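You operate a simulated robot arm through the tools that you are given. There is no shell and no other tool. Be economical: measure what you need, move in short steps, check, and stop when the job is done.

The job below is to be done with a simulated robot arm. You get a single attempt, and the scene is never put back.

TASK
Thin the batter in the green bowl with milk to its line and whisk it even.
Fine: bottle back; knock the whisk clean on the rim; whisk back in its crock. Set down upright: milk bottle, whisk.

The check looks at the end state, three seconds after you hand in, the way a careful person would. Anything else that was tipped, shoved, dropped, spilled or broken makes it a failure.

THE ROBOT
A 6-joint arm with a two-finger parallel gripper, fixed in place. Base frame: the origin is at the foot of the arm, x ahead of it, y to its left, z up; the work surface is at about z = 860. Readings come in mm, rad, newtons and seconds.
With the tool pointing down near the work surface it reaches from about 180 to 840 mm from the base axis. Its first joint turns from -2.897 to 2.897 rad. Payload 3.91 kg.
The tool frame sits at the grasp point between the pads (the TCP): z along the fingers, y along the line on which they close. The tips reach 30 mm beyond it. Largest opening 110 mm; finger width 20, thickness 10; the body of the gripper, 48 by 112 mm, starts 55 mm behind the TCP.
Orientation is that of the tool frame in the base frame, as a unit quaternion [w, x, y, z]. With the fingers straight down and closing along the base's y, the tool's x points along the base's -x, its y along +y and its z along -z.

THE INTERFACE
- The arm moves only by the tool jog_arm. Its argument "series" is a list that holds one entry, the list of rows, each a list of 7 numbers: the gripper command, from -1 (shut) to 1 (fully open), values between in proportion, then the shift along the tool's x, y, z in mm, then the turn, a rotation vector about the tool's x, y, z in rad. In form: [[[grip, dx, dy, dz, wx, wy, wz], ...]]. A call has 1 to 12 rows; each row is the pose to reach, as a shift and turn from the pose commanded when the call began, along the tool's axes at that moment. Each row takes 0.2 s and may step no farther than 50 mm and 0.15 rad from the row before; otherwise, or with a gripper value out of range, the whole call is refused. Where a pose cannot be reached the arm comes as near as it can. A force on the tool above 90 N (or 10 N above the force at the start of the call, whichever is more), or a blocked arm, ends the call early, and 0.2 s more pass. The fingers move at their own pace (about 108 mm/s each) and stop on an object; they squeeze with about 25 N. The grip force told is the motor's: it shows also when the fingers shut on nothing. Time passes only in rows, and 0.2 s behind the last, so rows that repeat a pose let the fingers close. It gives the time, the measured TCP pose, the force on the tool (base axes), the opening and the grip force at its end, in the units of the frame above (readings bear some noise), with the torque about the TCP (base axes, N m) and any sound that the robot's microphone picked up.
- Cameras (640 x 400 px; columns grow to the right, rows downward): "scene" is fixed at [402.6, 658.2, 1742.4]; the picture's right is [-0.81, 0.58, 0.00], its down [0.50, 0.71, -0.50] and it looks along [-0.29, -0.41, -0.87] (base axes); focal length 343 px, centre (320, 200). "wrist" rides on the gripper at [77, 7, -114] in the tool frame; the picture's right is [-0.09, 1.00, 0.00], its down [-0.80, -0.07, -0.59] and it looks along [-0.59, -0.05, 0.80] (tool axes); focal length 270 px, centre (320, 200). There is no depth. A picture from a camera that has moved, and an enlarged one, comes with that camera's place and axes in the base frame and with its lens. The place of the scene camera against the robot may be out by one fixed shift of up to 18 mm in any direction.
- camera(camera): a new picture of that camera. The clock stands still meanwhile.
- lift_body(by): slides the trunk up (or, below 0, down) by that many mm; the arm rides with it, the base frame stays. It gives what a move gives, with no picture.
- zoom(camera, box): a new picture of the part [left, top, right, bottom] of that camera's present view, enlarged. The clock stands still meanwhile.
- finish_job(): hands the job in; it is judged then, once.

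Go step by step. Nothing tells you positions but the pictures and the camera data: compare them with the known pose of the tool, close in by small moves and look again before you grip or let go. The budget is 120 turns and 76 pictures, counting those below and the enlarged ones. Unless the task says otherwise, let go and move clear before handing in, and close with one line.

The tools are called after "Emit:" as name(argument=value, ...) on one line, values as JSON. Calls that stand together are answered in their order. jog_arm: Moves the arm, as the interface text tells. Its arguments: {"type":"object","properties":{"series":{"type":"array"}},"required":["series"]} The other tools are called the same way: lift_body (by) slides the trunk up or down; camera (camera) takes a picture; zoom (camera, box) takes an enlarged picture of a part of a camera's view; finish_job () hands the job in.

At the start:

```text
t: 0.0
eef_pos: [101.5, 344.8, 1271.7]
tool_rot: [0.0, -0.002, 1.0, 0.0]
contact_force: [-0.5, 0.1, -0.2]
ft_torque: [-0.01, 0.0, -0.01]
opening: 110.1
finger_force: 0.1
trunk travel left (down, up): [-475.0, 65.0]
```

scene: 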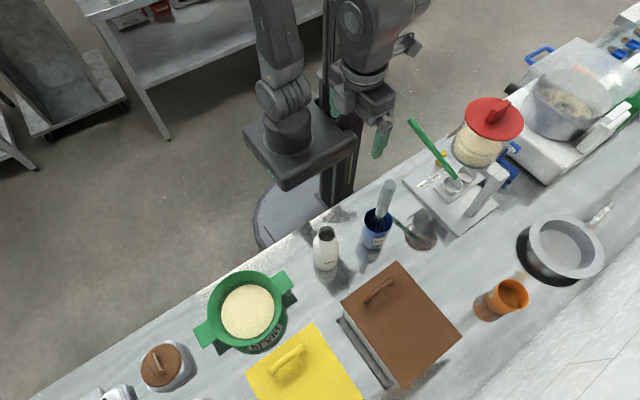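
wrist: 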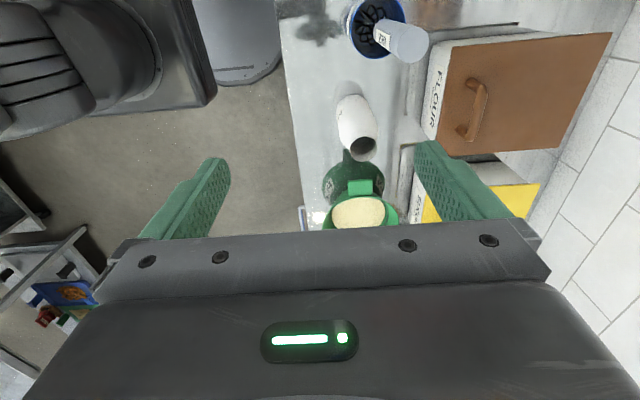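

I see the green bowl with batter, a white milk bottle, and a blue crock that holds the whisk, handle up. I'll enlarge these parts to locate them.

Emit:
zoom(camera="scene", box=[180, 170, 440, 360])

Emit:
zoom(camera="wrist", box=[280, 0, 460, 230])

```text
2.11 times, centred on (310, 265) of scene
camera zoom: at [402.6, 658.2, 1742.4], right [-0.81, 0.58, 0.0], down [0.5, 0.71, -0.5], along [-0.29, -0.41, -0.87], focal length 722 px, centre (341, 63)
```

zoom: 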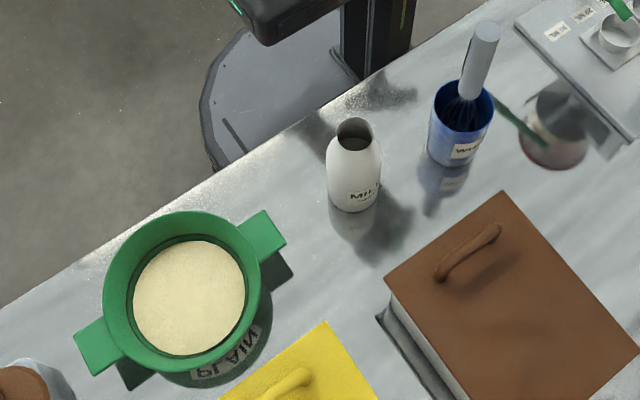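

```text
1.74 times, centred on (370, 115) of wrist
camera zoom: at [24.0, 350.0, 1386.0], right [0.09, 1.0, 0.0], down [0.8, -0.07, 0.59], along [0.59, -0.05, -0.8], focal length 470 px, centre (233, 348)
```

zoom: 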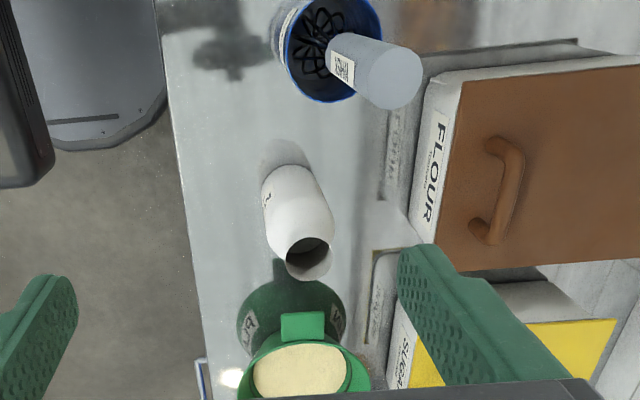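

The bottle is near (200,400), the bowl near (425,400) and the crock near (45,425). I'll move along +x so the wrist camera can look into the bowl and show the line.

Emit:
jog_arm(series=[[[1, -40, 0, 0, 0, 0, 0], [1, -80, 20, 0, 0, 0, 0], [1, -110, 40, 0, 0, 0, 0], [1, -110, 40, 0, 0, 0, 0]]])

Emit:
camera(camera="wrist")

```text
t: 1.0
eef_pos: [212.1, 382.1, 1270.9]
tool_rot: [0.0, -0.001, 1.0, 0.001]
contact_force: [0.4, 0.0, -0.8]
ft_torque: [0.0, -0.01, -0.01]
opening: 110.1
finger_force: 0.0
trunk travel left (down, up): [-475.0, 65.0]
```

```text
71 pictures are left
camera wrist: at [134.7, 389.3, 1386.3], right [0.09, 1.0, 0.0], down [0.8, -0.07, 0.59], along [0.59, -0.05, -0.8], focal length 270 px, centre (320, 200)
```

wrist: 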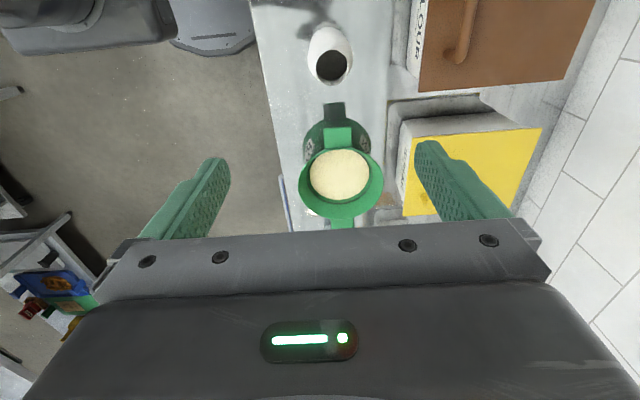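

Emit:
zoom(camera="wrist", box=[260, 0, 420, 240])

Emit:
zoom(camera="scene", box=[190, 260, 310, 360])

Emit:
zoom(camera="scene", box=[300, 170, 450, 280])

```text
1.67 times, centred on (340, 120) of wrist
camera zoom: at [134.7, 389.3, 1386.3], right [0.09, 1.0, 0.0], down [0.8, -0.07, 0.59], along [0.59, -0.05, -0.8], focal length 450 px, centre (287, 333)
```

zoom: 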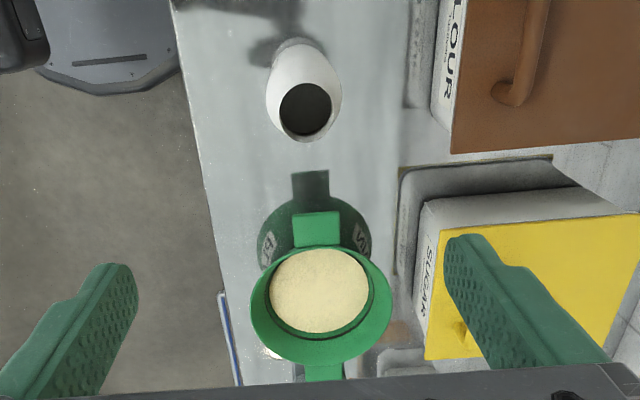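

```text
4.00 times, centred on (250, 310) of scene
camera zoom: at [402.6, 658.2, 1742.4], right [-0.81, 0.58, 0.0], down [0.5, 0.71, -0.5], along [-0.29, -0.41, -0.87], focal length 1371 px, centre (600, -240)
```

zoom: 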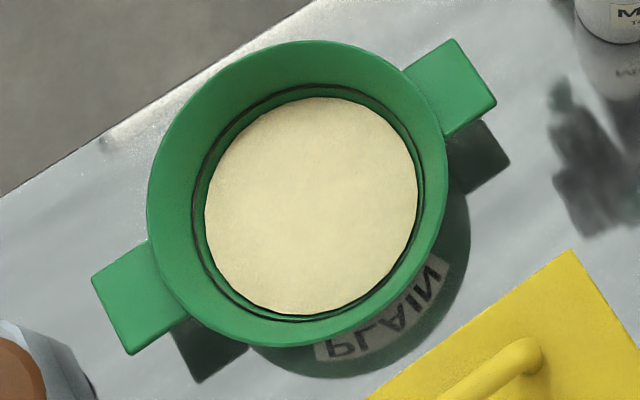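

```text
3.64 times, centred on (375, 225) of scene
camera zoom: at [402.6, 658.2, 1742.4], right [-0.81, 0.58, 0.0], down [0.5, 0.71, -0.5], along [-0.29, -0.41, -0.87], focal length 1247 px, centre (120, 109)
```

zoom: 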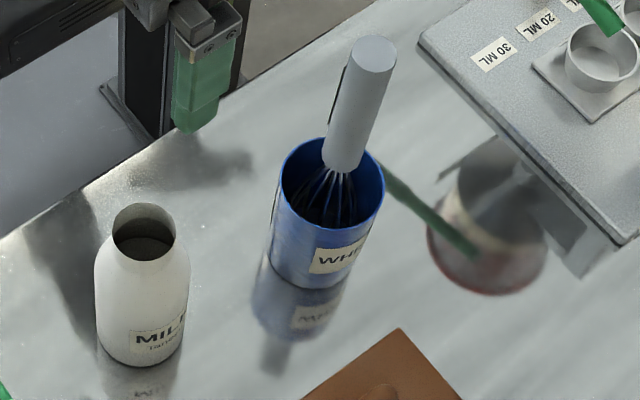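

The bottle mouth is at about (197,397,1037), the bowl centre at about (428,404) with its rim near z 940, and the thin dark ring just above the batter is the line. I want to grip the bottle from the side with the tool along +y, so that rolling the tool tips it toward the bowl. I'll start with the yaw.

Emit:
jog_arm(series=[[[1, 0, 0, 0, 0, 0, 0.143], [1, 0, 0, 0, 0, 0, 0.286], [1, 0, 0, 0, 0, 0, 0.428], [1, 0, 0, 0, 0, 0, 0.571], [1, 0, 0, 0, 0, 0, 0.714], [1, 0, 0, 0, 0, 0, 0.857], [1, 0, 0, 0, 0, 0, 1.0], [1, 0, 0, 0, 0, 0, 1.142], [1, 0, 0, 0, 0, 0, 1.285], [1, 0, 0, 0, 0, 0, 1.428], [1, 0, 0, 0, 0, 0, 1.571]]])

```text
t: 3.4
eef_pos: [212.5, 382.4, 1269.9]
tool_rot: [0.0, 0.708, 0.707, 0.0]
contact_force: [-0.7, 0.6, -0.7]
ft_torque: [0.01, -0.01, -0.04]
opening: 110.0
finger_force: 0.0
trunk travel left (down, up): [-475.0, 65.0]
```

The yaw went as planned. Next I'll pitch the tool to horizontal while backing off in y.

Emit:
jog_arm(series=[[[1, -8, 0, 0, 0, 0.143, 0], [1, -16, 0, 0, 0, 0.286, 0], [1, -24, 0, 0, 0, 0.428, 0], [1, -32, 0, 0, 0, 0.571, 0], [1, -40, 0, 0, 0, 0.714, 0], [1, -48, 0, 0, 0, 0.857, 0], [1, -56, 0, 0, 0, 1.0, 0], [1, -64, 0, 0, 0, 1.142, 0], [1, -72, 0, 0, 0, 1.285, 0], [1, -80, 0, 0, 0, 1.428, 0], [1, -80, 0, 0, 0, 1.571, 0]]])

Emit:
camera(camera="scene")

Emit:
camera(camera="wrist")

```text
t: 5.8
eef_pos: [212.0, 304.3, 1270.6]
tool_rot: [-0.5, 0.5, 0.498, 0.501]
contact_force: [-0.9, -0.1, -0.1]
ft_torque: [-0.02, -0.01, 0.02]
opening: 110.0
finger_force: 0.0
trunk travel left (down, up): [-475.0, 65.0]
```

```text
67 pictures are left
```

scene: 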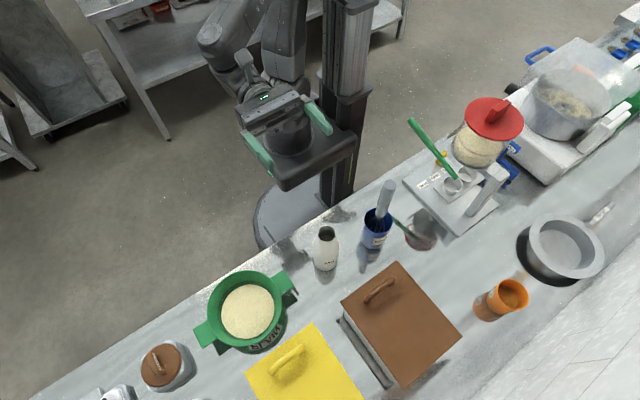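

```text
66 pictures are left
camera wrist: at [218.3, 188.9, 1348.3], right [1.0, 0.0, -0.09], down [-0.07, -0.59, -0.8], along [-0.05, 0.81, -0.59], focal length 270 px, centre (320, 200)
```

wrist: 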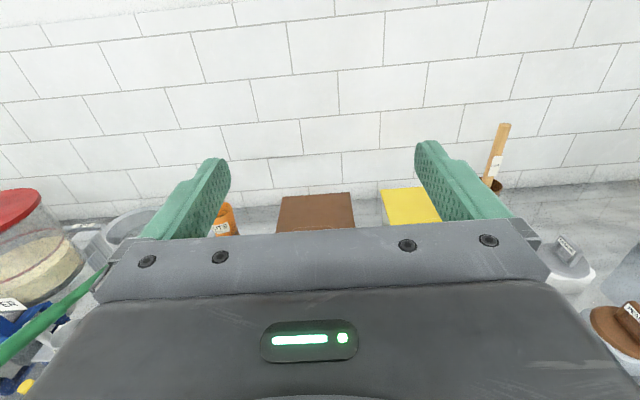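

The arm holds the horizontal pose. I'll line up in x with the bottle and lower the trunk so the hand reaches bottle height, staying short of it in y.

Emit:
jog_arm(series=[[[1, 0, -15, 0, 0, 0, 0], [1, 0, -15, -4, 0, 0, 0]]])

Emit:
lift_body(by=-250)

Emit:
camera(camera="scene")

Emit:
camera(camera="wrist")

```text
t: 6.4
eef_pos: [195.5, 299.7, 1269.8]
tool_rot: [0.501, -0.499, -0.5, -0.5]
contact_force: [0.0, -0.4, -1.4]
ft_torque: [0.01, -0.01, -0.03]
opening: 109.7
finger_force: 0.2
trunk travel left (down, up): [-475.0, 65.0]
```

```text
t: 9.0
eef_pos: [196.3, 300.3, 1020.5]
tool_rot: [0.5, -0.5, -0.5, -0.5]
contact_force: [-0.3, 0.0, -0.7]
ft_torque: [0.0, 0.03, 0.04]
opening: 110.0
finger_force: 0.0
trunk travel left (down, up): [-225.0, 315.0]
```

```text
65 pictures are left
```

scene: 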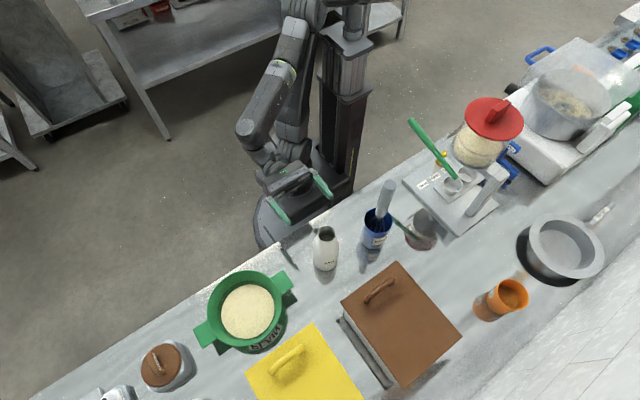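

```text
64 pictures are left
camera wrist: at [202.8, 184.6, 1098.3], right [1.0, 0.0, -0.09], down [-0.07, -0.59, -0.8], along [-0.05, 0.8, -0.59], focal length 270 px, centre (320, 200)
```

wrist: 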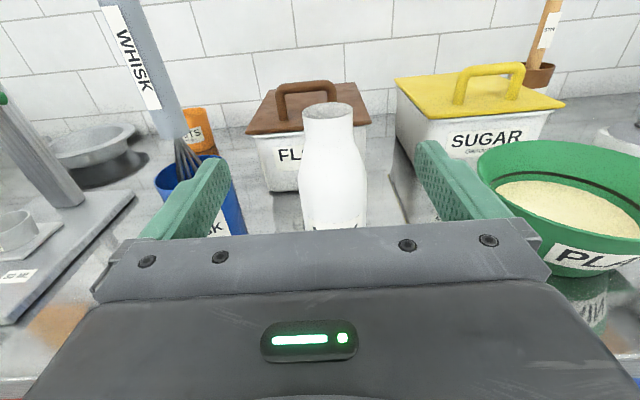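

The bottle is at x≈203, between the fingers. I'll shift 7 mm, lower to z≈945 and then advance.

Emit:
jog_arm(series=[[[1, 0, 7, 0, 0, 0, 0], [1, 0, 7, 0, 0, 0, 0]]])

Emit:
lift_body(by=-75)

Emit:
jog_arm(series=[[[1, 0, 0, 25, 0, 0, 0], [1, 0, 0, 50, 0, 0, 0], [1, 0, 0, 70, 0, 0, 0], [1, 0, 0, 70, 0, 0, 0]]])

Emit:
camera(camera="wrist")

Emit:
zoom(camera="scene", box=[250, 160, 410, 280])

```text
t: 9.6
eef_pos: [203.7, 300.4, 1022.4]
tool_rot: [0.5, -0.5, -0.5, -0.5]
contact_force: [-0.2, -0.4, 0.1]
ft_torque: [-0.02, -0.03, -0.02]
opening: 109.8
finger_force: 0.1
trunk travel left (down, up): [-225.0, 315.0]
```

```text
t: 10.7
eef_pos: [202.7, 300.0, 951.6]
tool_rot: [-0.503, 0.508, 0.498, 0.49]
contact_force: [0.7, 0.5, 0.2]
ft_torque: [0.0, 0.01, 0.0]
opening: 110.0
finger_force: 0.0
trunk travel left (down, up): [-150.0, 390.0]
```

```text
t: 11.7
eef_pos: [202.6, 370.3, 946.0]
tool_rot: [0.5, -0.5, -0.5, -0.5]
contact_force: [0.0, -0.3, 0.0]
ft_torque: [0.0, 0.0, -0.02]
opening: 110.1
finger_force: 0.0
trunk travel left (down, up): [-150.0, 390.0]
```

```text
63 pictures are left
camera wrist: at [209.5, 255.1, 1023.3], right [1.0, 0.0, -0.09], down [-0.07, -0.59, -0.8], along [-0.05, 0.8, -0.59], focal length 270 px, centre (320, 200)
```

wrist: 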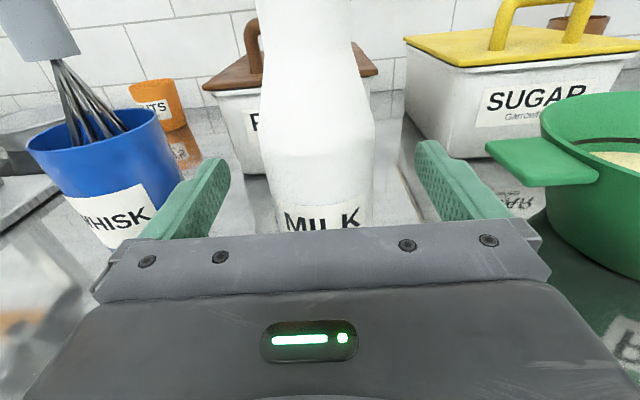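

```text
3.33 times, centred on (330, 220) of scene
camera zoom: at [402.6, 658.2, 1742.4], right [-0.81, 0.58, 0.0], down [0.5, 0.71, -0.5], along [-0.29, -0.41, -0.87], focal length 1143 px, centre (287, 133)
```

zoom: 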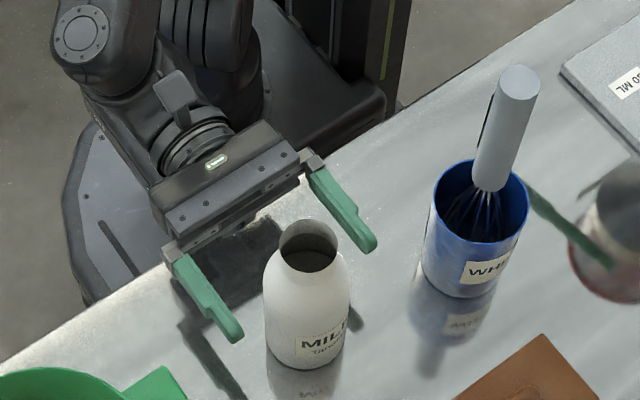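

The bottle is centred and its straight body sits at finger height. I'll advance 27 mm and close.

Emit:
jog_arm(series=[[[1, 0, 0, 15, 0, 0, 0], [1, 0, 0, 27, 0, 0, 0], [0.4, 0, 0, 27, 0, 0, 0], [0, 0, 0, 27, 0, 0, 0], [-0.5, 0, 0, 27, 0, 0, 0], [-1, 0, 0, 27, 0, 0, 0], [-1, 0, 0, 27, 0, 0, 0]]])

Emit:
camera(camera="wrist")

```text
t: 13.3
eef_pos: [203.9, 397.5, 946.0]
tool_rot: [0.501, -0.499, -0.5, -0.5]
contact_force: [0.1, 0.2, 3.3]
ft_torque: [0.08, -0.11, 0.03]
opening: 63.4
finger_force: 24.8
trunk travel left (down, up): [-150.0, 390.0]
```

```text
61 pictures are left
camera wrist: at [209.3, 282.6, 1023.7], right [1.0, 0.0, -0.09], down [-0.07, -0.59, -0.8], along [-0.05, 0.8, -0.59], focal length 270 px, centre (320, 200)
```

wrist: 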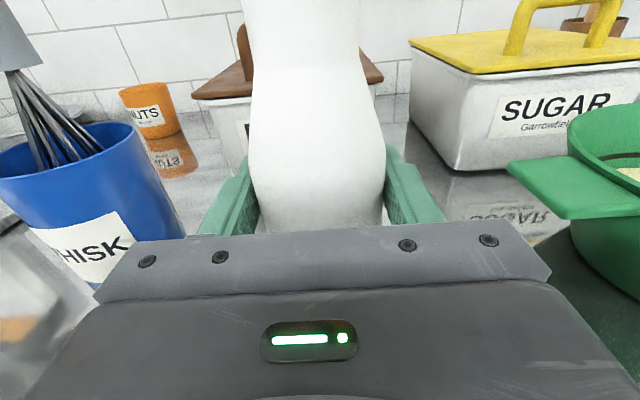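

The bottle is gripped at 63 mm; its home is TCP (203.9, 397.5, 946). I'll lift it straight up.

Emit:
jog_arm(series=[[[-1, 10, 0, 0, 0, 0, 0], [-1, 30, 0, 0, 0, 0, 0], [-1, 60, 0, 0, 0, 0, 0], [-1, 90, 0, 0, 0, 0, 0], [-1, 115, 0, 0, 0, 0, 0], [-1, 130, 0, 0, 0, 0, 0], [-1, 130, 0, 0, 0, 0, 0]]])

Emit:
zoom(camera="scene", box=[200, 120, 420, 340])

```text
t: 14.9
eef_pos: [203.1, 397.4, 1077.0]
tool_rot: [0.501, -0.499, -0.5, -0.5]
contact_force: [-0.4, -0.1, -3.2]
ft_torque: [-0.02, 0.03, -0.02]
opening: 63.0
finger_force: 24.6
trunk travel left (down, up): [-150.0, 390.0]
```

```text
1.82 times, centred on (310, 230) of scene
camera zoom: at [402.6, 658.2, 1742.4], right [-0.81, 0.58, 0.0], down [0.5, 0.71, -0.5], along [-0.29, -0.41, -0.87], focal length 623 px, centre (338, 146)
```

zoom: 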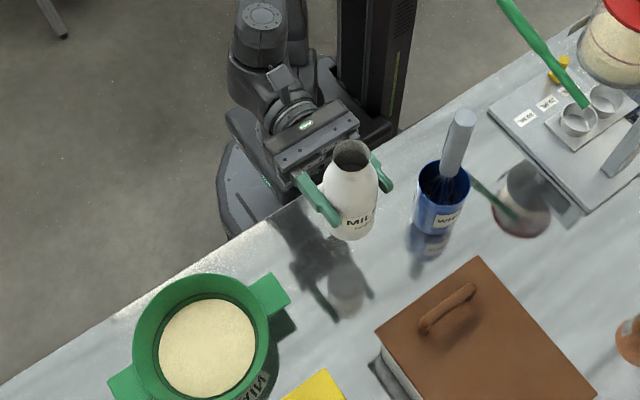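

The bottle with milk weighs about 3.2 N and is well clear of the table. I'll carry it upright above the bowl.

Emit:
jog_arm(series=[[[-1, 5, 15, 0, 0, 0, 0], [-1, 5, 45, 2, 0, 0, 0], [-1, 5, 75, 4, 0, 0, 0], [-1, 5, 105, 6, 0, 0, 0], [-1, 5, 135, 7, 0, 0, 0], [-1, 5, 160, 7, 0, 0, 0], [-1, 5, 175, 7, 0, 0, 0], [-1, 5, 183, 7, 0, 0, 0], [-1, 5, 183, 7, 0, 0, 0]]])

Emit:
camera(camera="scene")

Emit:
camera(camera="wrist")

```text
t: 16.9
eef_pos: [386.4, 403.2, 1080.0]
tool_rot: [0.501, -0.5, -0.5, -0.499]
contact_force: [0.1, -0.9, -3.4]
ft_torque: [0.01, -0.03, 0.0]
opening: 63.2
finger_force: 25.5
trunk travel left (down, up): [-150.0, 390.0]
```

```text
59 pictures are left
```

scene: 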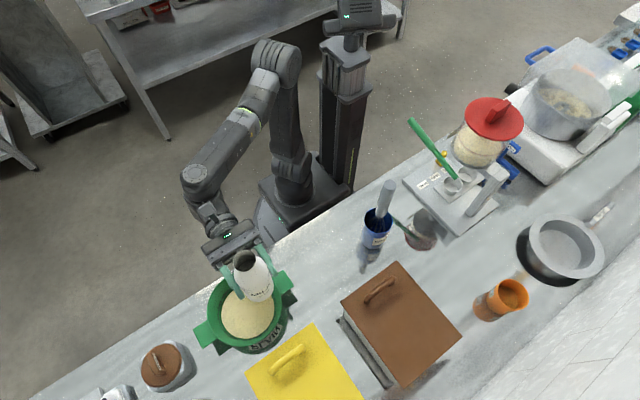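

```text
58 pictures are left
camera wrist: at [393.5, 288.9, 1158.4], right [1.0, 0.0, -0.09], down [-0.07, -0.59, -0.8], along [-0.05, 0.8, -0.59], focal length 270 px, centre (320, 200)
```

wrist: 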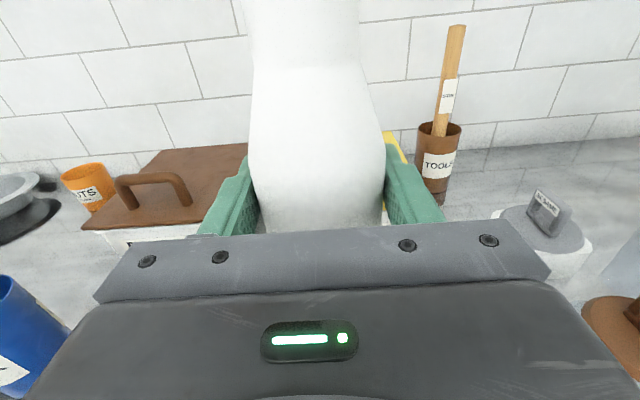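

The mouth is over the bowl. I'll tilt in steps about the lip, first to 0.75 rad.

Emit:
jog_arm(series=[[[-1, 0, -13.8, 0, 0, 0, 0.15], [-1, 0, -26.4, 0, 0, 0, 0.3], [-1, -5, -38.1, 0, 0, 0, 0.45], [-1, -15, -48.5, 0, 0, 0, 0.6], [-1, -25, -57.4, 0, 0, 0, 0.75]]])

Emit:
zoom(camera="scene", box=[170, 210, 330, 370])

```text
t: 18.1
eef_pos: [329.6, 404.4, 1056.1]
tool_rot: [0.649, -0.648, -0.281, -0.28]
contact_force: [0.2, -0.4, -3.4]
ft_torque: [-0.01, -0.01, 0.02]
opening: 63.2
finger_force: 24.4
trunk travel left (down, up): [-150.0, 390.0]
```

```text
2.50 times, centred on (250, 290) of scene
camera zoom: at [402.6, 658.2, 1742.4], right [-0.81, 0.58, 0.0], down [0.5, 0.71, -0.5], along [-0.29, -0.41, -0.87], focal length 857 px, centre (495, -25)
```

zoom: 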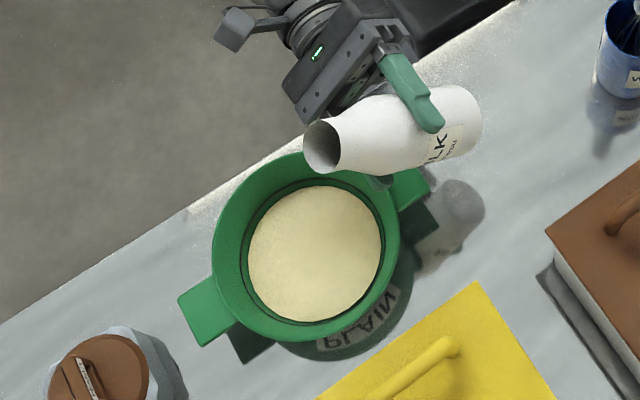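

Nothing is flowing at 43°. I'll continue to 57°.

Emit:
jog_arm(series=[[[-1, -12.2, 1.6, 0, 0, 0, 0.15], [-1, -22.1, 5.6, 0, 0, 0, 0.25]]])

Emit:
zoom(camera="scene", box=[190, 230, 310, 350])

```text
t: 18.7
eef_pos: [319.4, 403.6, 1036.9]
tool_rot: [0.679, -0.678, -0.199, -0.198]
contact_force: [-0.1, -0.1, -2.6]
ft_torque: [0.03, -0.04, 0.01]
opening: 63.2
finger_force: 25.3
trunk travel left (down, up): [-150.0, 390.0]
```

```text
3.33 times, centred on (250, 290) of scene
camera zoom: at [402.6, 658.2, 1742.4], right [-0.81, 0.58, 0.0], down [0.5, 0.71, -0.5], along [-0.29, -0.41, -0.87], focal length 1143 px, centre (553, -100)
```

zoom: 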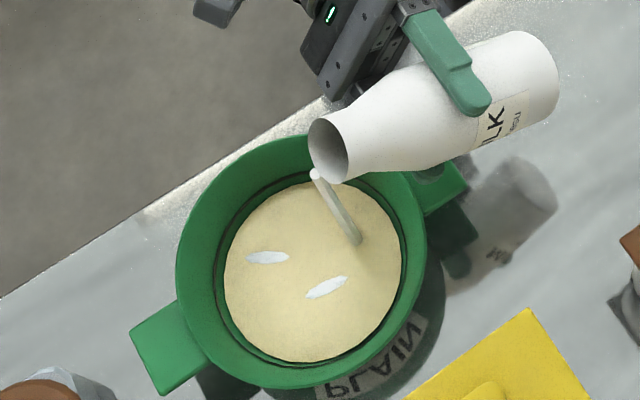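

Milk is pouring into the bowl at 57°. I'll hold briefly and watch the level.

Emit:
jog_arm(series=[[[-1, 0, 0, 0, 0, 0, 0]]])

Emit:
zoom(camera="scene", box=[190, 230, 310, 350])

```text
t: 19.1
eef_pos: [318.7, 403.9, 1036.1]
tool_rot: [-0.679, 0.679, 0.197, 0.198]
contact_force: [0.6, -0.6, -3.7]
ft_torque: [0.0, -0.05, -0.01]
opening: 63.4
finger_force: 25.2
trunk travel left (down, up): [-150.0, 390.0]
```

```text
3.33 times, centred on (250, 290) of scene
camera zoom: at [402.6, 658.2, 1742.4], right [-0.81, 0.58, 0.0], down [0.5, 0.71, -0.5], along [-0.29, -0.41, -0.87], focal length 1143 px, centre (553, -100)
```

zoom: 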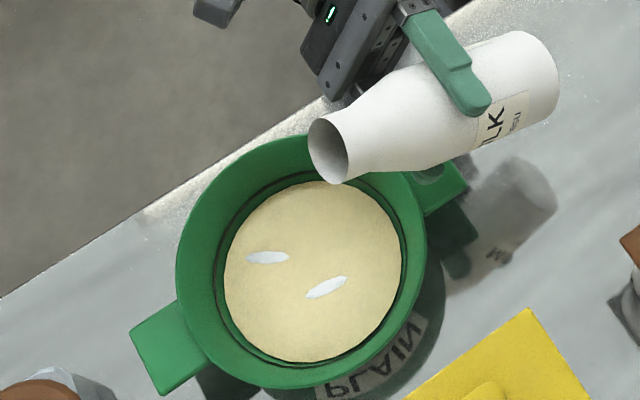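

The flow stopped by itself, so the amount follows the tilt. I'll add another 0.1 rad.

Emit:
jog_arm(series=[[[-1, -6.8, 5.1, 0, 0, 0, 0.1], [-1, -6.8, 5.1, 0, 0, 0, 0.1], [-1, -6.8, 5.1, 0, 0, 0, 0.1]]])

Emit:
zoom(camera="scene", box=[190, 230, 310, 350])

```text
t: 19.9
eef_pos: [316.6, 404.1, 1027.7]
tool_rot: [0.688, -0.687, -0.164, -0.166]
contact_force: [-0.1, 0.1, -2.0]
ft_torque: [-0.01, -0.02, 0.03]
opening: 63.2
finger_force: 25.2
trunk travel left (down, up): [-150.0, 390.0]
```

```text
3.33 times, centred on (250, 290) of scene
camera zoom: at [402.6, 658.2, 1742.4], right [-0.81, 0.58, 0.0], down [0.5, 0.71, -0.5], along [-0.29, -0.41, -0.87], focal length 1143 px, centre (553, -100)
```

zoom: 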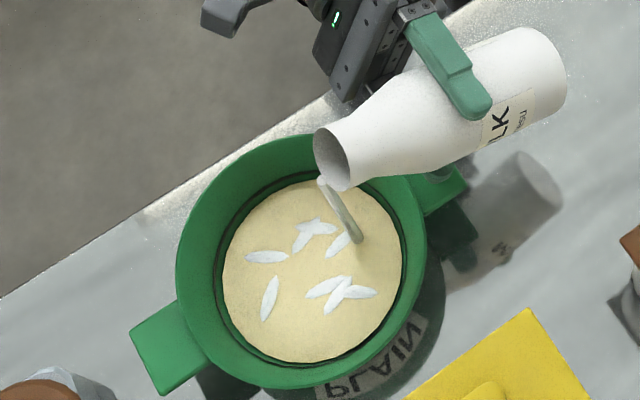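

It's pouring steadily and milk streaks are showing. I'll hold.

Emit:
jog_arm(series=[[[-1, 0, 0, 0, 0, 0, 0], [-1, 0, 0, 0, 0, 0, 0]]])

Emit:
zoom(camera="scene", box=[190, 230, 310, 350])

```text
t: 20.5
eef_pos: [315.9, 403.4, 1028.1]
tool_rot: [0.689, -0.687, -0.165, -0.164]
contact_force: [-1.4, 0.5, -3.8]
ft_torque: [0.03, -0.04, 0.0]
opening: 63.4
finger_force: 24.6
trunk travel left (down, up): [-150.0, 390.0]
```

```text
3.33 times, centred on (250, 290) of scene
camera zoom: at [402.6, 658.2, 1742.4], right [-0.81, 0.58, 0.0], down [0.5, 0.71, -0.5], along [-0.29, -0.41, -0.87], focal length 1143 px, centre (553, -100)
```

zoom: 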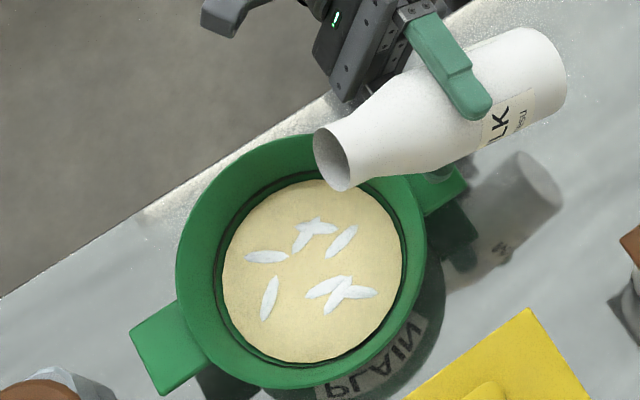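

The level rose slightly but is still below the line. I'll add another 0.1 rad and hold until it stops.

Emit:
jog_arm(series=[[[-1, -4.8, 4.3, 0, 0, 0, 0.1], [-1, -4.8, 4.3, 0, 0, 0, 0.1], [-1, -4.8, 4.3, 0, 0, 0, 0.1], [-1, -4.8, 4.3, 0, 0, 0, 0.1], [-1, -4.8, 4.3, 0, 0, 0, 0.1]]])

Emit:
zoom(camera="scene", box=[190, 230, 310, 350])

```text
t: 21.7
eef_pos: [312.5, 402.5, 1022.3]
tool_rot: [0.696, -0.695, -0.131, -0.129]
contact_force: [-0.6, 0.0, -2.7]
ft_torque: [0.0, -0.04, -0.02]
opening: 63.1
finger_force: 25.1
trunk travel left (down, up): [-150.0, 390.0]
```

```text
3.33 times, centred on (250, 290) of scene
camera zoom: at [402.6, 658.2, 1742.4], right [-0.81, 0.58, 0.0], down [0.5, 0.71, -0.5], along [-0.29, -0.41, -0.87], focal length 1143 px, centre (553, -100)
```

zoom: 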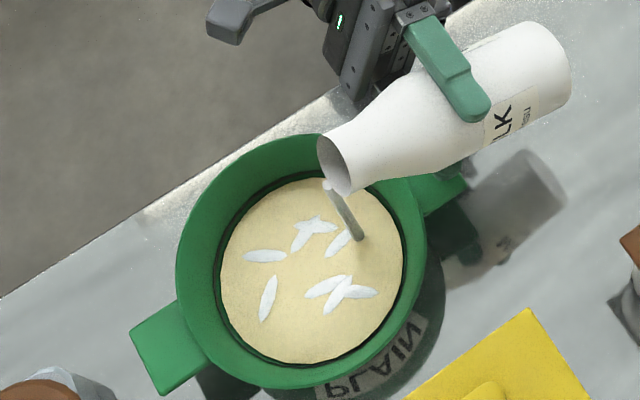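

It's still flowing and nearing the line. I'll hold a short time and look closer.

Emit:
jog_arm(series=[[[-1, 0, 0, 0, 0, 0, 0]]])

Emit:
zoom(camera="scene", box=[205, 275, 285, 345])

```text
t: 22.1
eef_pos: [312.6, 403.5, 1023.2]
tool_rot: [-0.695, 0.695, 0.13, 0.13]
contact_force: [0.9, -0.3, -2.2]
ft_torque: [0.0, -0.01, -0.02]
opening: 63.2
finger_force: 25.1
trunk travel left (down, up): [-150.0, 390.0]
```

```text
5.71 times, centred on (245, 310) of scene
camera zoom: at [402.6, 658.2, 1742.4], right [-0.81, 0.58, 0.0], down [0.5, 0.71, -0.5], along [-0.29, -0.41, -0.87], focal length 1959 px, centre (749, -429)
```

zoom: 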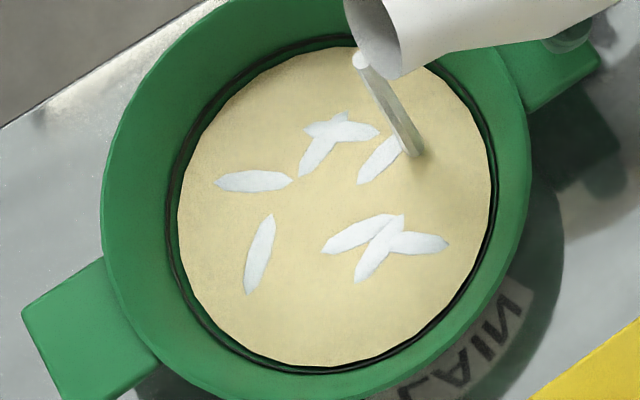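

The batter edge is close to the dark ring, with a small gap left. I'll hold briefly again.

Emit:
jog_arm(series=[[[-1, 0, 0, 0, 0, 0, 0], [-1, 0, 0, 0, 0, 0, 0]]])

Emit:
zoom(camera="scene", box=[215, 280, 255, 340])

Emit:
zoom(camera="scene", box=[205, 275, 285, 345])

```text
t: 22.7
eef_pos: [313.4, 404.4, 1023.2]
tool_rot: [0.695, -0.695, -0.131, -0.129]
contact_force: [-0.1, -1.0, -2.6]
ft_torque: [-0.02, -0.03, -0.01]
opening: 63.1
finger_force: 25.4
trunk travel left (down, up): [-150.0, 390.0]
```

```text
6.67 times, centred on (235, 310) of scene
camera zoom: at [402.6, 658.2, 1742.4], right [-0.81, 0.58, 0.0], down [0.5, 0.71, -0.5], along [-0.29, -0.41, -0.87], focal length 2286 px, centre (887, -533)
```

zoom: 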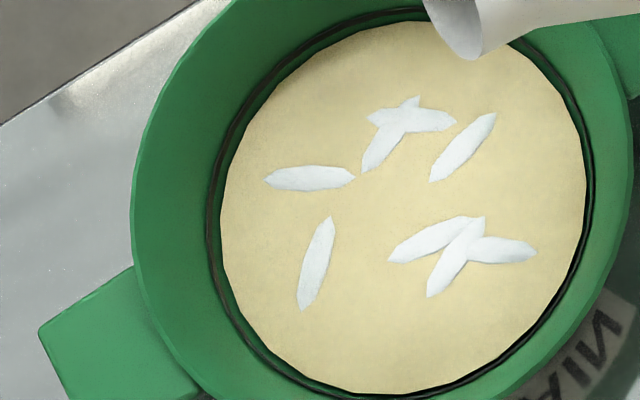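

```text
5.71 times, centred on (245, 310) of scene
camera zoom: at [402.6, 658.2, 1742.4], right [-0.81, 0.58, 0.0], down [0.5, 0.71, -0.5], along [-0.29, -0.41, -0.87], focal length 1959 px, centre (749, -429)
```

zoom: 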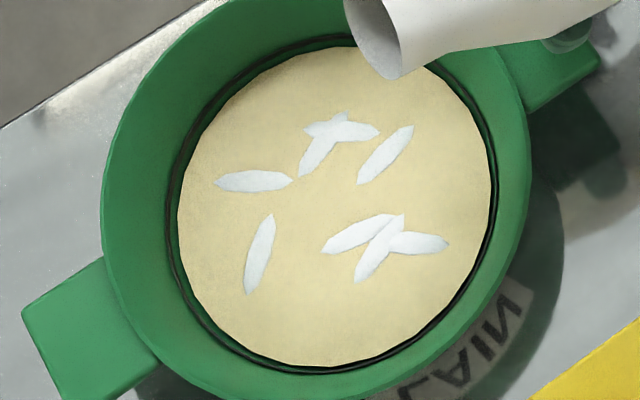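

The flow stopped and the level is about 60% of the way to the line. I'll add another 0.1 rad and check midway.

Emit:
jog_arm(series=[[[-1, -2.7, 4.3, 0, 0, 0, 0.1], [-1, -2.7, 4.3, 0, 0, 0, 0.1], [-1, -2.7, 4.3, 0, 0, 0, 0.1], [-1, -2.7, 4.3, 0, 0, 0, 0.1]]])

Emit:
zoom(camera="scene", box=[215, 280, 255, 340])

```text
t: 23.7
eef_pos: [312.4, 402.8, 1017.6]
tool_rot: [-0.701, 0.701, 0.096, 0.095]
contact_force: [0.4, 0.1, -2.5]
ft_torque: [0.0, 0.0, 0.01]
opening: 63.4
finger_force: 25.0
trunk travel left (down, up): [-150.0, 390.0]
```

```text
6.67 times, centred on (235, 310) of scene
camera zoom: at [402.6, 658.2, 1742.4], right [-0.81, 0.58, 0.0], down [0.5, 0.71, -0.5], along [-0.29, -0.41, -0.87], focal length 2286 px, centre (887, -533)
```

zoom: 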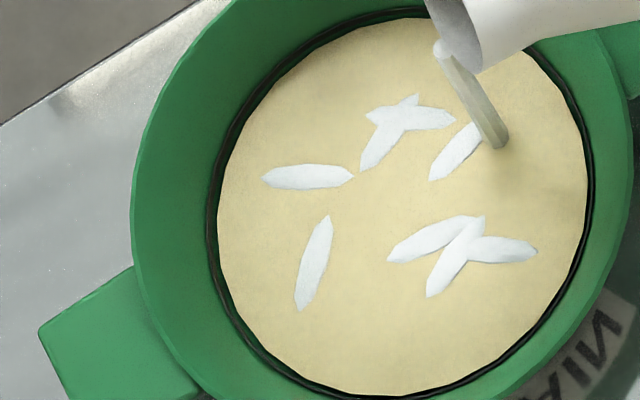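

It's still flowing and the gap is shrinking. I'll hold until it stops.

Emit:
jog_arm(series=[[[-1, 0, 0, 0, 0, 0, 0], [-1, 0, 0, 0, 0, 0, 0]]])

Emit:
zoom(camera="scene", box=[215, 280, 255, 340])

```text
t: 24.3
eef_pos: [313.4, 404.2, 1018.5]
tool_rot: [0.702, -0.7, -0.095, -0.094]
contact_force: [0.8, 0.0, -2.1]
ft_torque: [0.01, -0.04, 0.0]
opening: 63.4
finger_force: 24.5
trunk travel left (down, up): [-150.0, 390.0]
```

```text
6.67 times, centred on (235, 310) of scene
camera zoom: at [402.6, 658.2, 1742.4], right [-0.81, 0.58, 0.0], down [0.5, 0.71, -0.5], along [-0.29, -0.41, -0.87], focal length 2286 px, centre (887, -533)
```

zoom: 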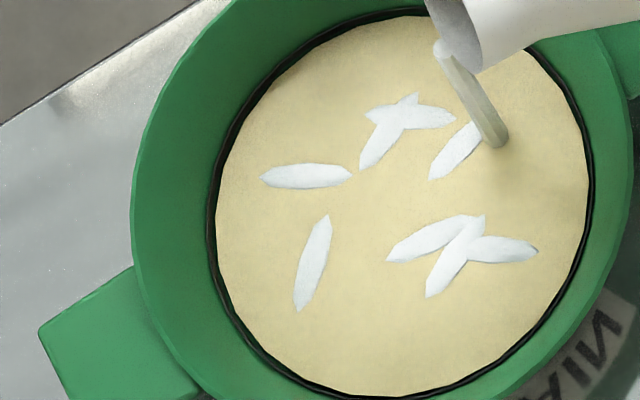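

The batter almost touches the line. I'll hold once more and look again.

Emit:
jog_arm(series=[[[-1, 0, 0, 0, 0, 0, 0]]])

Emit:
zoom(camera="scene", box=[215, 288, 239, 303])

Emit:
zoom(camera="scene", box=[215, 280, 255, 340])

```text
t: 24.7
eef_pos: [312.0, 403.6, 1017.5]
tool_rot: [0.701, -0.7, -0.096, -0.094]
contact_force: [-0.3, -0.9, -1.8]
ft_torque: [-0.01, -0.03, 0.01]
opening: 63.4
finger_force: 25.1
trunk travel left (down, up): [-150.0, 390.0]
```

```text
16.00 times, centred on (227, 296) of scene
camera zoom: at [402.6, 658.2, 1742.4], right [-0.81, 0.58, 0.0], down [0.5, 0.71, -0.5], along [-0.29, -0.41, -0.87], focal length 5486 px, centre (1808, -1328)
```

zoom: 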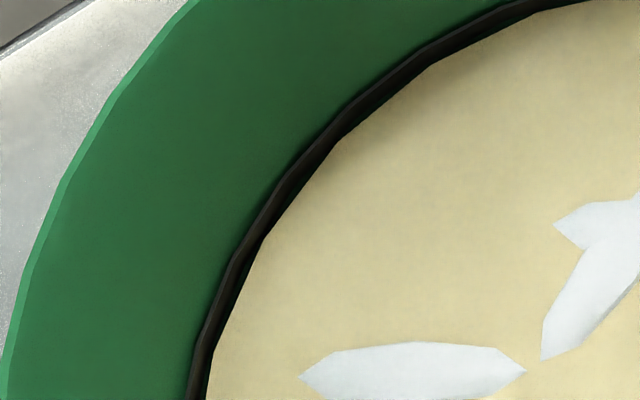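

```text
6.67 times, centred on (235, 310) of scene
camera zoom: at [402.6, 658.2, 1742.4], right [-0.81, 0.58, 0.0], down [0.5, 0.71, -0.5], along [-0.29, -0.41, -0.87], focal length 2286 px, centre (887, -533)
```

zoom: 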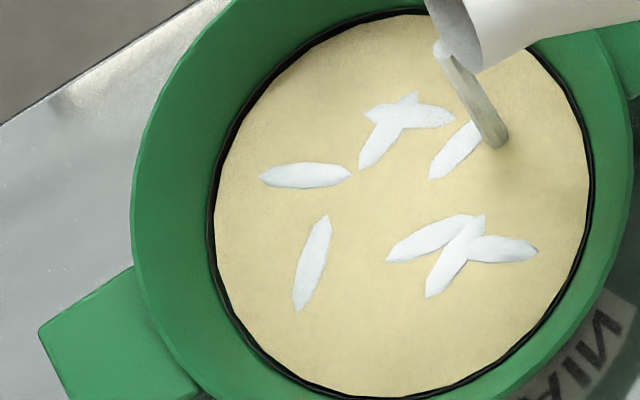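

The surface is at the lower edge of the line. I'll hold 0.4 s more, then tilt back a little to stop the flow and inspect.

Emit:
jog_arm(series=[[[-1, 0, 0, 0, 0, 0, 0], [-1, 0, 0, 0, 0, 0, 0], [-1, 3, -6, 0, 0, 0, -0.14], [-1, 6, -12, 0, 0, 0, -0.28]]])

Emit:
zoom(camera="scene", box=[215, 288, 239, 303])

Emit:
zoom(camera="scene", box=[215, 280, 255, 340])

```text
t: 25.7
eef_pos: [313.7, 402.1, 1030.2]
tool_rot: [0.681, -0.68, -0.192, -0.192]
contact_force: [0.3, -0.9, -2.0]
ft_torque: [0.03, -0.03, 0.0]
opening: 63.4
finger_force: 24.7
trunk travel left (down, up): [-150.0, 390.0]
```

```text
16.00 times, centred on (227, 296) of scene
camera zoom: at [402.6, 658.2, 1742.4], right [-0.81, 0.58, 0.0], down [0.5, 0.71, -0.5], along [-0.29, -0.41, -0.87], focal length 5486 px, centre (1808, -1328)
```

zoom: 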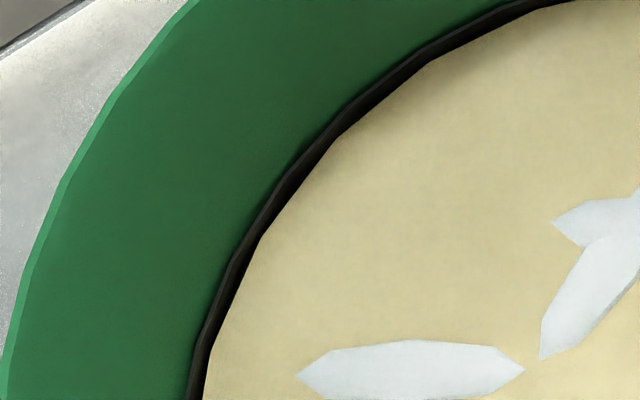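

```text
6.67 times, centred on (235, 310) of scene
camera zoom: at [402.6, 658.2, 1742.4], right [-0.81, 0.58, 0.0], down [0.5, 0.71, -0.5], along [-0.29, -0.41, -0.87], focal length 2286 px, centre (887, -533)
```

zoom: 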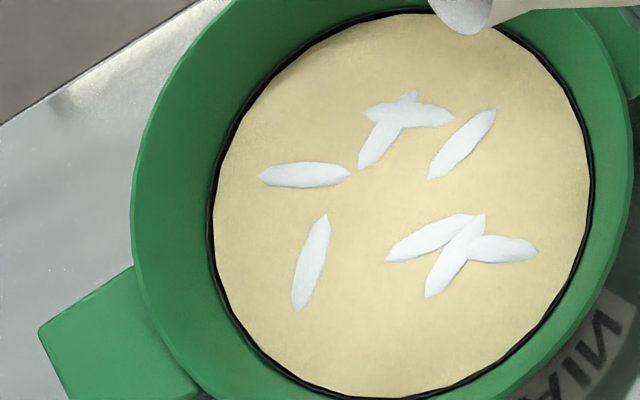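

The surface now touches the line's lower edge. I'll give one short extra pour to bring it to the middle of the line.

Emit:
jog_arm(series=[[[-1, -4.5, 5, 0, 0, 0, 0.14], [-1, -9.1, 9.9, 0, 0, 0, 0.28], [-1, -9.1, 9.9, 0, 0, 0, 0.28], [-1, -9.1, 9.9, 0, 0, 0, 0.28], [-1, -4.5, 5, 0, 0, 0, 0.14], [-1, 0, 0, 0, 0, 0, 0]]])

Emit:
zoom(camera="scene", box=[215, 288, 239, 303])

Emit:
zoom(camera="scene", box=[190, 230, 310, 350])

```text
t: 27.1
eef_pos: [314.1, 402.8, 1030.5]
tool_rot: [0.682, -0.679, -0.192, -0.192]
contact_force: [0.1, -0.3, -1.6]
ft_torque: [0.01, -0.02, -0.01]
opening: 63.2
finger_force: 25.1
trunk travel left (down, up): [-150.0, 390.0]
```

```text
16.00 times, centred on (227, 296) of scene
camera zoom: at [402.6, 658.2, 1742.4], right [-0.81, 0.58, 0.0], down [0.5, 0.71, -0.5], along [-0.29, -0.41, -0.87], focal length 5486 px, centre (1808, -1328)
```

zoom: 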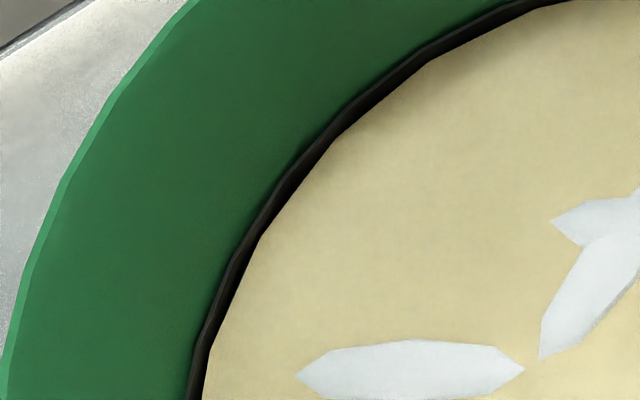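

```text
3.33 times, centred on (250, 290) of scene
camera zoom: at [402.6, 658.2, 1742.4], right [-0.81, 0.58, 0.0], down [0.5, 0.71, -0.5], along [-0.29, -0.41, -0.87], focal length 1143 px, centre (553, -100)
```

zoom: 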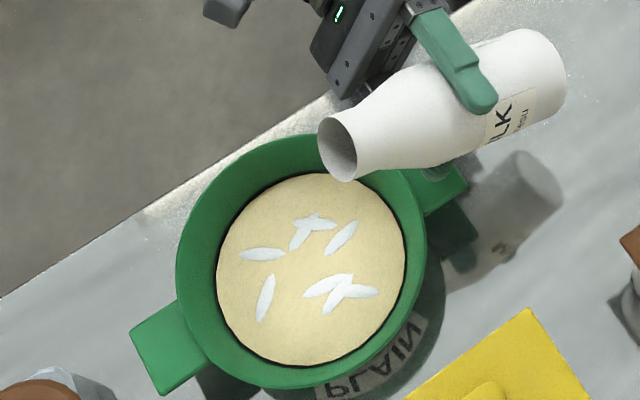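

The batter sits at the line all round. I'll stand the bottle upright above the bowl.

Emit:
jog_arm(series=[[[-1, 6.9, -7.5, 0, 0, 0, -0.146], [-1, 15.6, -13.9, 0, 0, 0, -0.292], [-1, 25.9, -19.3, 0, 0, 0, -0.438], [-1, 36.3, -24.7, 0, 0, 0, -0.584], [-1, 41.5, -33.2, 0, 0, 0, -0.73], [-1, 37.3, -41.6, 0, 0, 0, -0.876], [-1, 28.8, -46.9, 0, 0, 0, -1.02], [-1, 28.8, -46.9, 0, 0, 0, -1.02]]])

```text
t: 28.9
eef_pos: [314.5, 404.7, 1085.1]
tool_rot: [-0.5, 0.499, 0.501, 0.5]
contact_force: [0.8, -0.2, -1.9]
ft_torque: [0.03, -0.01, -0.02]
opening: 63.3
finger_force: 25.6
trunk travel left (down, up): [-150.0, 390.0]
```

The bottle is upright again. I'll carry it back over its spot and lower it most of the way.

Emit:
jog_arm(series=[[[-1, 0, -20, -1, 0, 0, 0], [-1, 0, -50, -3, 0, 0, 0], [-1, 0, -80, -5, 0, 0, 0], [-1, 0, -103, -6.5, 0, 0, 0], [-1, 0, -110.6, -7, 0, 0, 0], [-1, -25, -110.6, -7, 0, 0, 0], [-1, -55, -110.6, -7, 0, 0, 0], [-1, -85, -110.6, -7, 0, 0, 0], [-1, -110, -110.6, -7, 0, 0, 0], [-1, -128, -110.6, -7, 0, 0, 0], [-1, -134, -110.6, -7, 0, 0, 0], [-1, -134, -110.6, -7, 0, 0, 0]]])

Emit:
zoom(camera="scene", box=[270, 170, 430, 290])

```text
t: 31.5
eef_pos: [204.2, 396.9, 950.2]
tool_rot: [0.5, -0.5, -0.5, -0.5]
contact_force: [0.1, 0.2, -1.9]
ft_torque: [0.02, -0.04, -0.01]
opening: 63.2
finger_force: 24.9
trunk travel left (down, up): [-150.0, 390.0]
```

```text
3.33 times, centred on (350, 230) of scene
camera zoom: at [402.6, 658.2, 1742.4], right [-0.81, 0.58, 0.0], down [0.5, 0.71, -0.5], along [-0.29, -0.41, -0.87], focal length 1143 px, centre (220, 100)
```

zoom: 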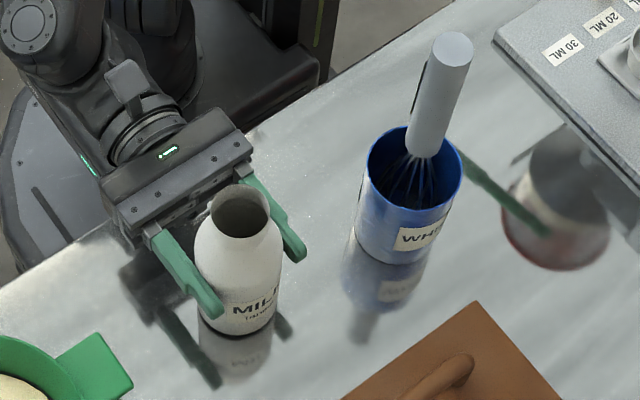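

I'm 4 mm above the table. I'll lower gently.

Emit:
jog_arm(series=[[[-1, -2, 0, 0, 0, 0, 0], [-1, -3.5, 0, 0, 0, 0, 0], [-1, -4.3, 0, 0, 0, 0, 0], [-1, -4.3, 0, 0, 0, 0, 0]]])

```text
t: 32.5
eef_pos: [204.1, 396.4, 946.7]
tool_rot: [0.501, -0.5, -0.5, -0.5]
contact_force: [0.3, 0.6, -1.7]
ft_torque: [-0.04, 0.02, -0.01]
opening: 63.4
finger_force: 24.8
trunk travel left (down, up): [-150.0, 390.0]
```

Emit:
jog_arm(series=[[[-1, -0.7, 0, 0, 0, 0, 0], [-1, -1.2, 0, 0, 0, 0, 0], [-1, -1.2, 0, 0, 0, 0, 0]]])

```text
t: 33.3
eef_pos: [203.0, 396.1, 946.6]
tool_rot: [0.501, -0.499, -0.5, -0.5]
contact_force: [2.4, 2.5, 7.7]
ft_torque: [0.09, -0.19, -0.01]
opening: 63.0
finger_force: 24.6
trunk travel left (down, up): [-150.0, 390.0]
```

The bottle now touches down (+7.7 N). I'll open slowly and look before retreating.

Emit:
jog_arm(series=[[[0.3, 0, 0, 0, 0, 0, 0], [0.6, 0, 0, 0, 0, 0, 0], [1, 0, 0, 0, 0, 0, 0], [1, 0, 0, 0, 0, 0, 0], [1, 0, 0, -25, 0, 0, 0], [1, 0, 0, -60, 0, 0, 0], [1, 0, 0, -97, 0, 0, 0], [1, 0, 0, -97, 0, 0, 0]]])

Emit:
zoom(camera="scene", box=[270, 170, 430, 290])

```text
t: 35.1
eef_pos: [203.5, 303.4, 941.2]
tool_rot: [-0.507, 0.508, 0.5, 0.484]
contact_force: [0.1, -0.6, 0.0]
ft_torque: [0.04, -0.03, -0.02]
opening: 109.9
finger_force: 0.0
trunk travel left (down, up): [-150.0, 390.0]
```

```text
3.33 times, centred on (350, 230) of scene
camera zoom: at [402.6, 658.2, 1742.4], right [-0.81, 0.58, 0.0], down [0.5, 0.71, -0.5], along [-0.29, -0.41, -0.87], focal length 1143 px, centre (220, 100)
```

zoom: 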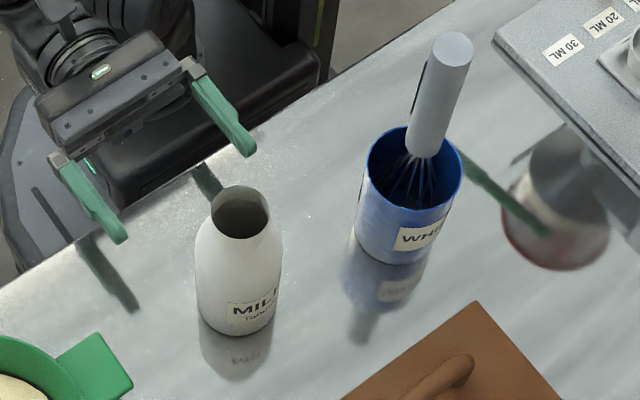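

The bottle stands back in its place. The whisk handle is about upright at (60,422), roughly z 1021–1141. I'll raise the trunk and turn the tool down again.

Emit:
lift_body(by=325)

Emit:
jog_arm(series=[[[1, 0, 0, 0, 0, -0.143, 0], [1, 0, 0, 0, 0, -0.286, 0], [1, 0, 0, 0, 0, -0.428, 0], [1, 0, 0, 0, 0, -0.571, 0], [1, 0, 0, 0, 0, -0.714, 0], [1, 0, 0, 0, 0, -0.857, 0], [1, 0, 0, 0, 0, -1.0, 0], [1, 0, 0, 0, 0, -1.142, 0], [1, 0, 0, 0, 0, -1.285, 0], [1, 0, 0, 0, 0, -1.428, 0], [1, 0, 0, 0, 0, -1.571, 0]]])

```text
t: 38.3
eef_pos: [203.4, 299.4, 1269.5]
tool_rot: [0.501, -0.499, -0.499, -0.501]
contact_force: [0.4, 0.4, -0.2]
ft_torque: [0.01, 0.04, 0.03]
opening: 109.8
finger_force: 0.0
trunk travel left (down, up): [-475.0, 65.0]
```

```text
t: 40.7
eef_pos: [204.2, 301.0, 1267.8]
tool_rot: [0.0, 0.707, 0.707, -0.001]
contact_force: [-0.4, 0.4, 0.0]
ft_torque: [-0.02, 0.0, 0.03]
opening: 110.2
finger_force: 0.1
trunk travel left (down, up): [-475.0, 65.0]
```

Now over to above the whisk.

Emit:
jog_arm(series=[[[1, 30, -36, 0, 0, 0, 0], [1, 60, -72, 0, 0, 0, 0], [1, 90, -108, 0, 0, 0, 0], [1, 119, -144, 0, 0, 0, 0], [1, 119, -144, 0, 0, 0, 0]]])

Emit:
camera(camera="wrist")

Emit:
camera(camera="scene")

```text
t: 41.9
eef_pos: [174.0, 385.5, 1264.0]
tool_rot: [0.0, 0.705, 0.709, -0.001]
contact_force: [0.6, 0.3, 0.3]
ft_torque: [-0.02, 0.02, -0.02]
opening: 110.1
finger_force: 0.2
out of reach, approached as far as the arm can: row 2, 3, 4, 5
trunk travel left (down, up): [-475.0, 65.0]
```

```text
38 pictures are left
camera wrist: at [179.2, 461.4, 1380.5], right [1.0, -0.08, 0.0], down [-0.06, -0.8, 0.59], along [-0.05, -0.59, -0.8], focal length 270 px, centre (320, 200)
```

wrist: 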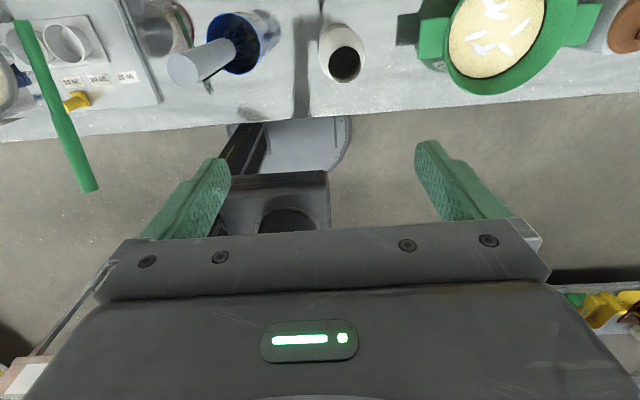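

```text
37 pictures are left
```

scene: 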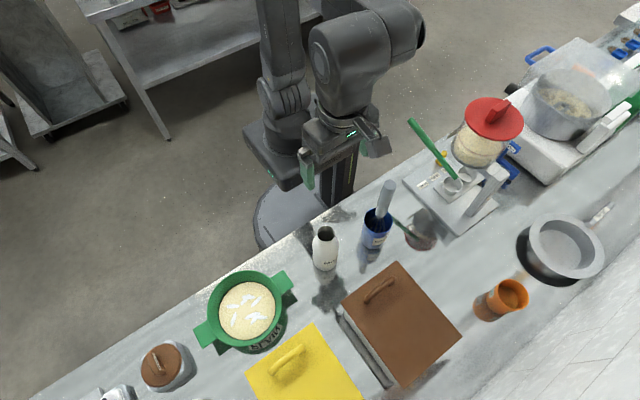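

The arm hits a wrist limit with this yaw. I'll turn the tool back to its starting yaw.

Emit:
jog_arm(series=[[[1, 0, 0, 0, 0, 0, -0.143], [1, 0, 0, 0, 0, 0, -0.286], [1, 0, 0, 0, 0, 0, -0.428], [1, 0, 0, 0, 0, 0, -0.571], [1, 0, 0, 0, 0, 0, -0.714], [1, 0, 0, 0, 0, 0, -0.857], [1, 0, 0, 0, 0, 0, -1.0], [1, 0, 0, 0, 0, 0, -1.142], [1, 0, 0, 0, 0, 0, -1.285], [1, 0, 0, 0, 0, 0, -1.428], [1, 0, 0, 0, 0, 0, -1.571], [1, 0, 0, 0, 0, 0, -1.571]]])

```text
t: 44.5
eef_pos: [173.5, 384.2, 1267.3]
tool_rot: [0.0, -0.002, 1.0, 0.0]
contact_force: [-0.1, 0.4, 0.0]
ft_torque: [-0.01, -0.02, -0.01]
opening: 110.2
finger_force: 0.1
trunk travel left (down, up): [-475.0, 65.0]
```

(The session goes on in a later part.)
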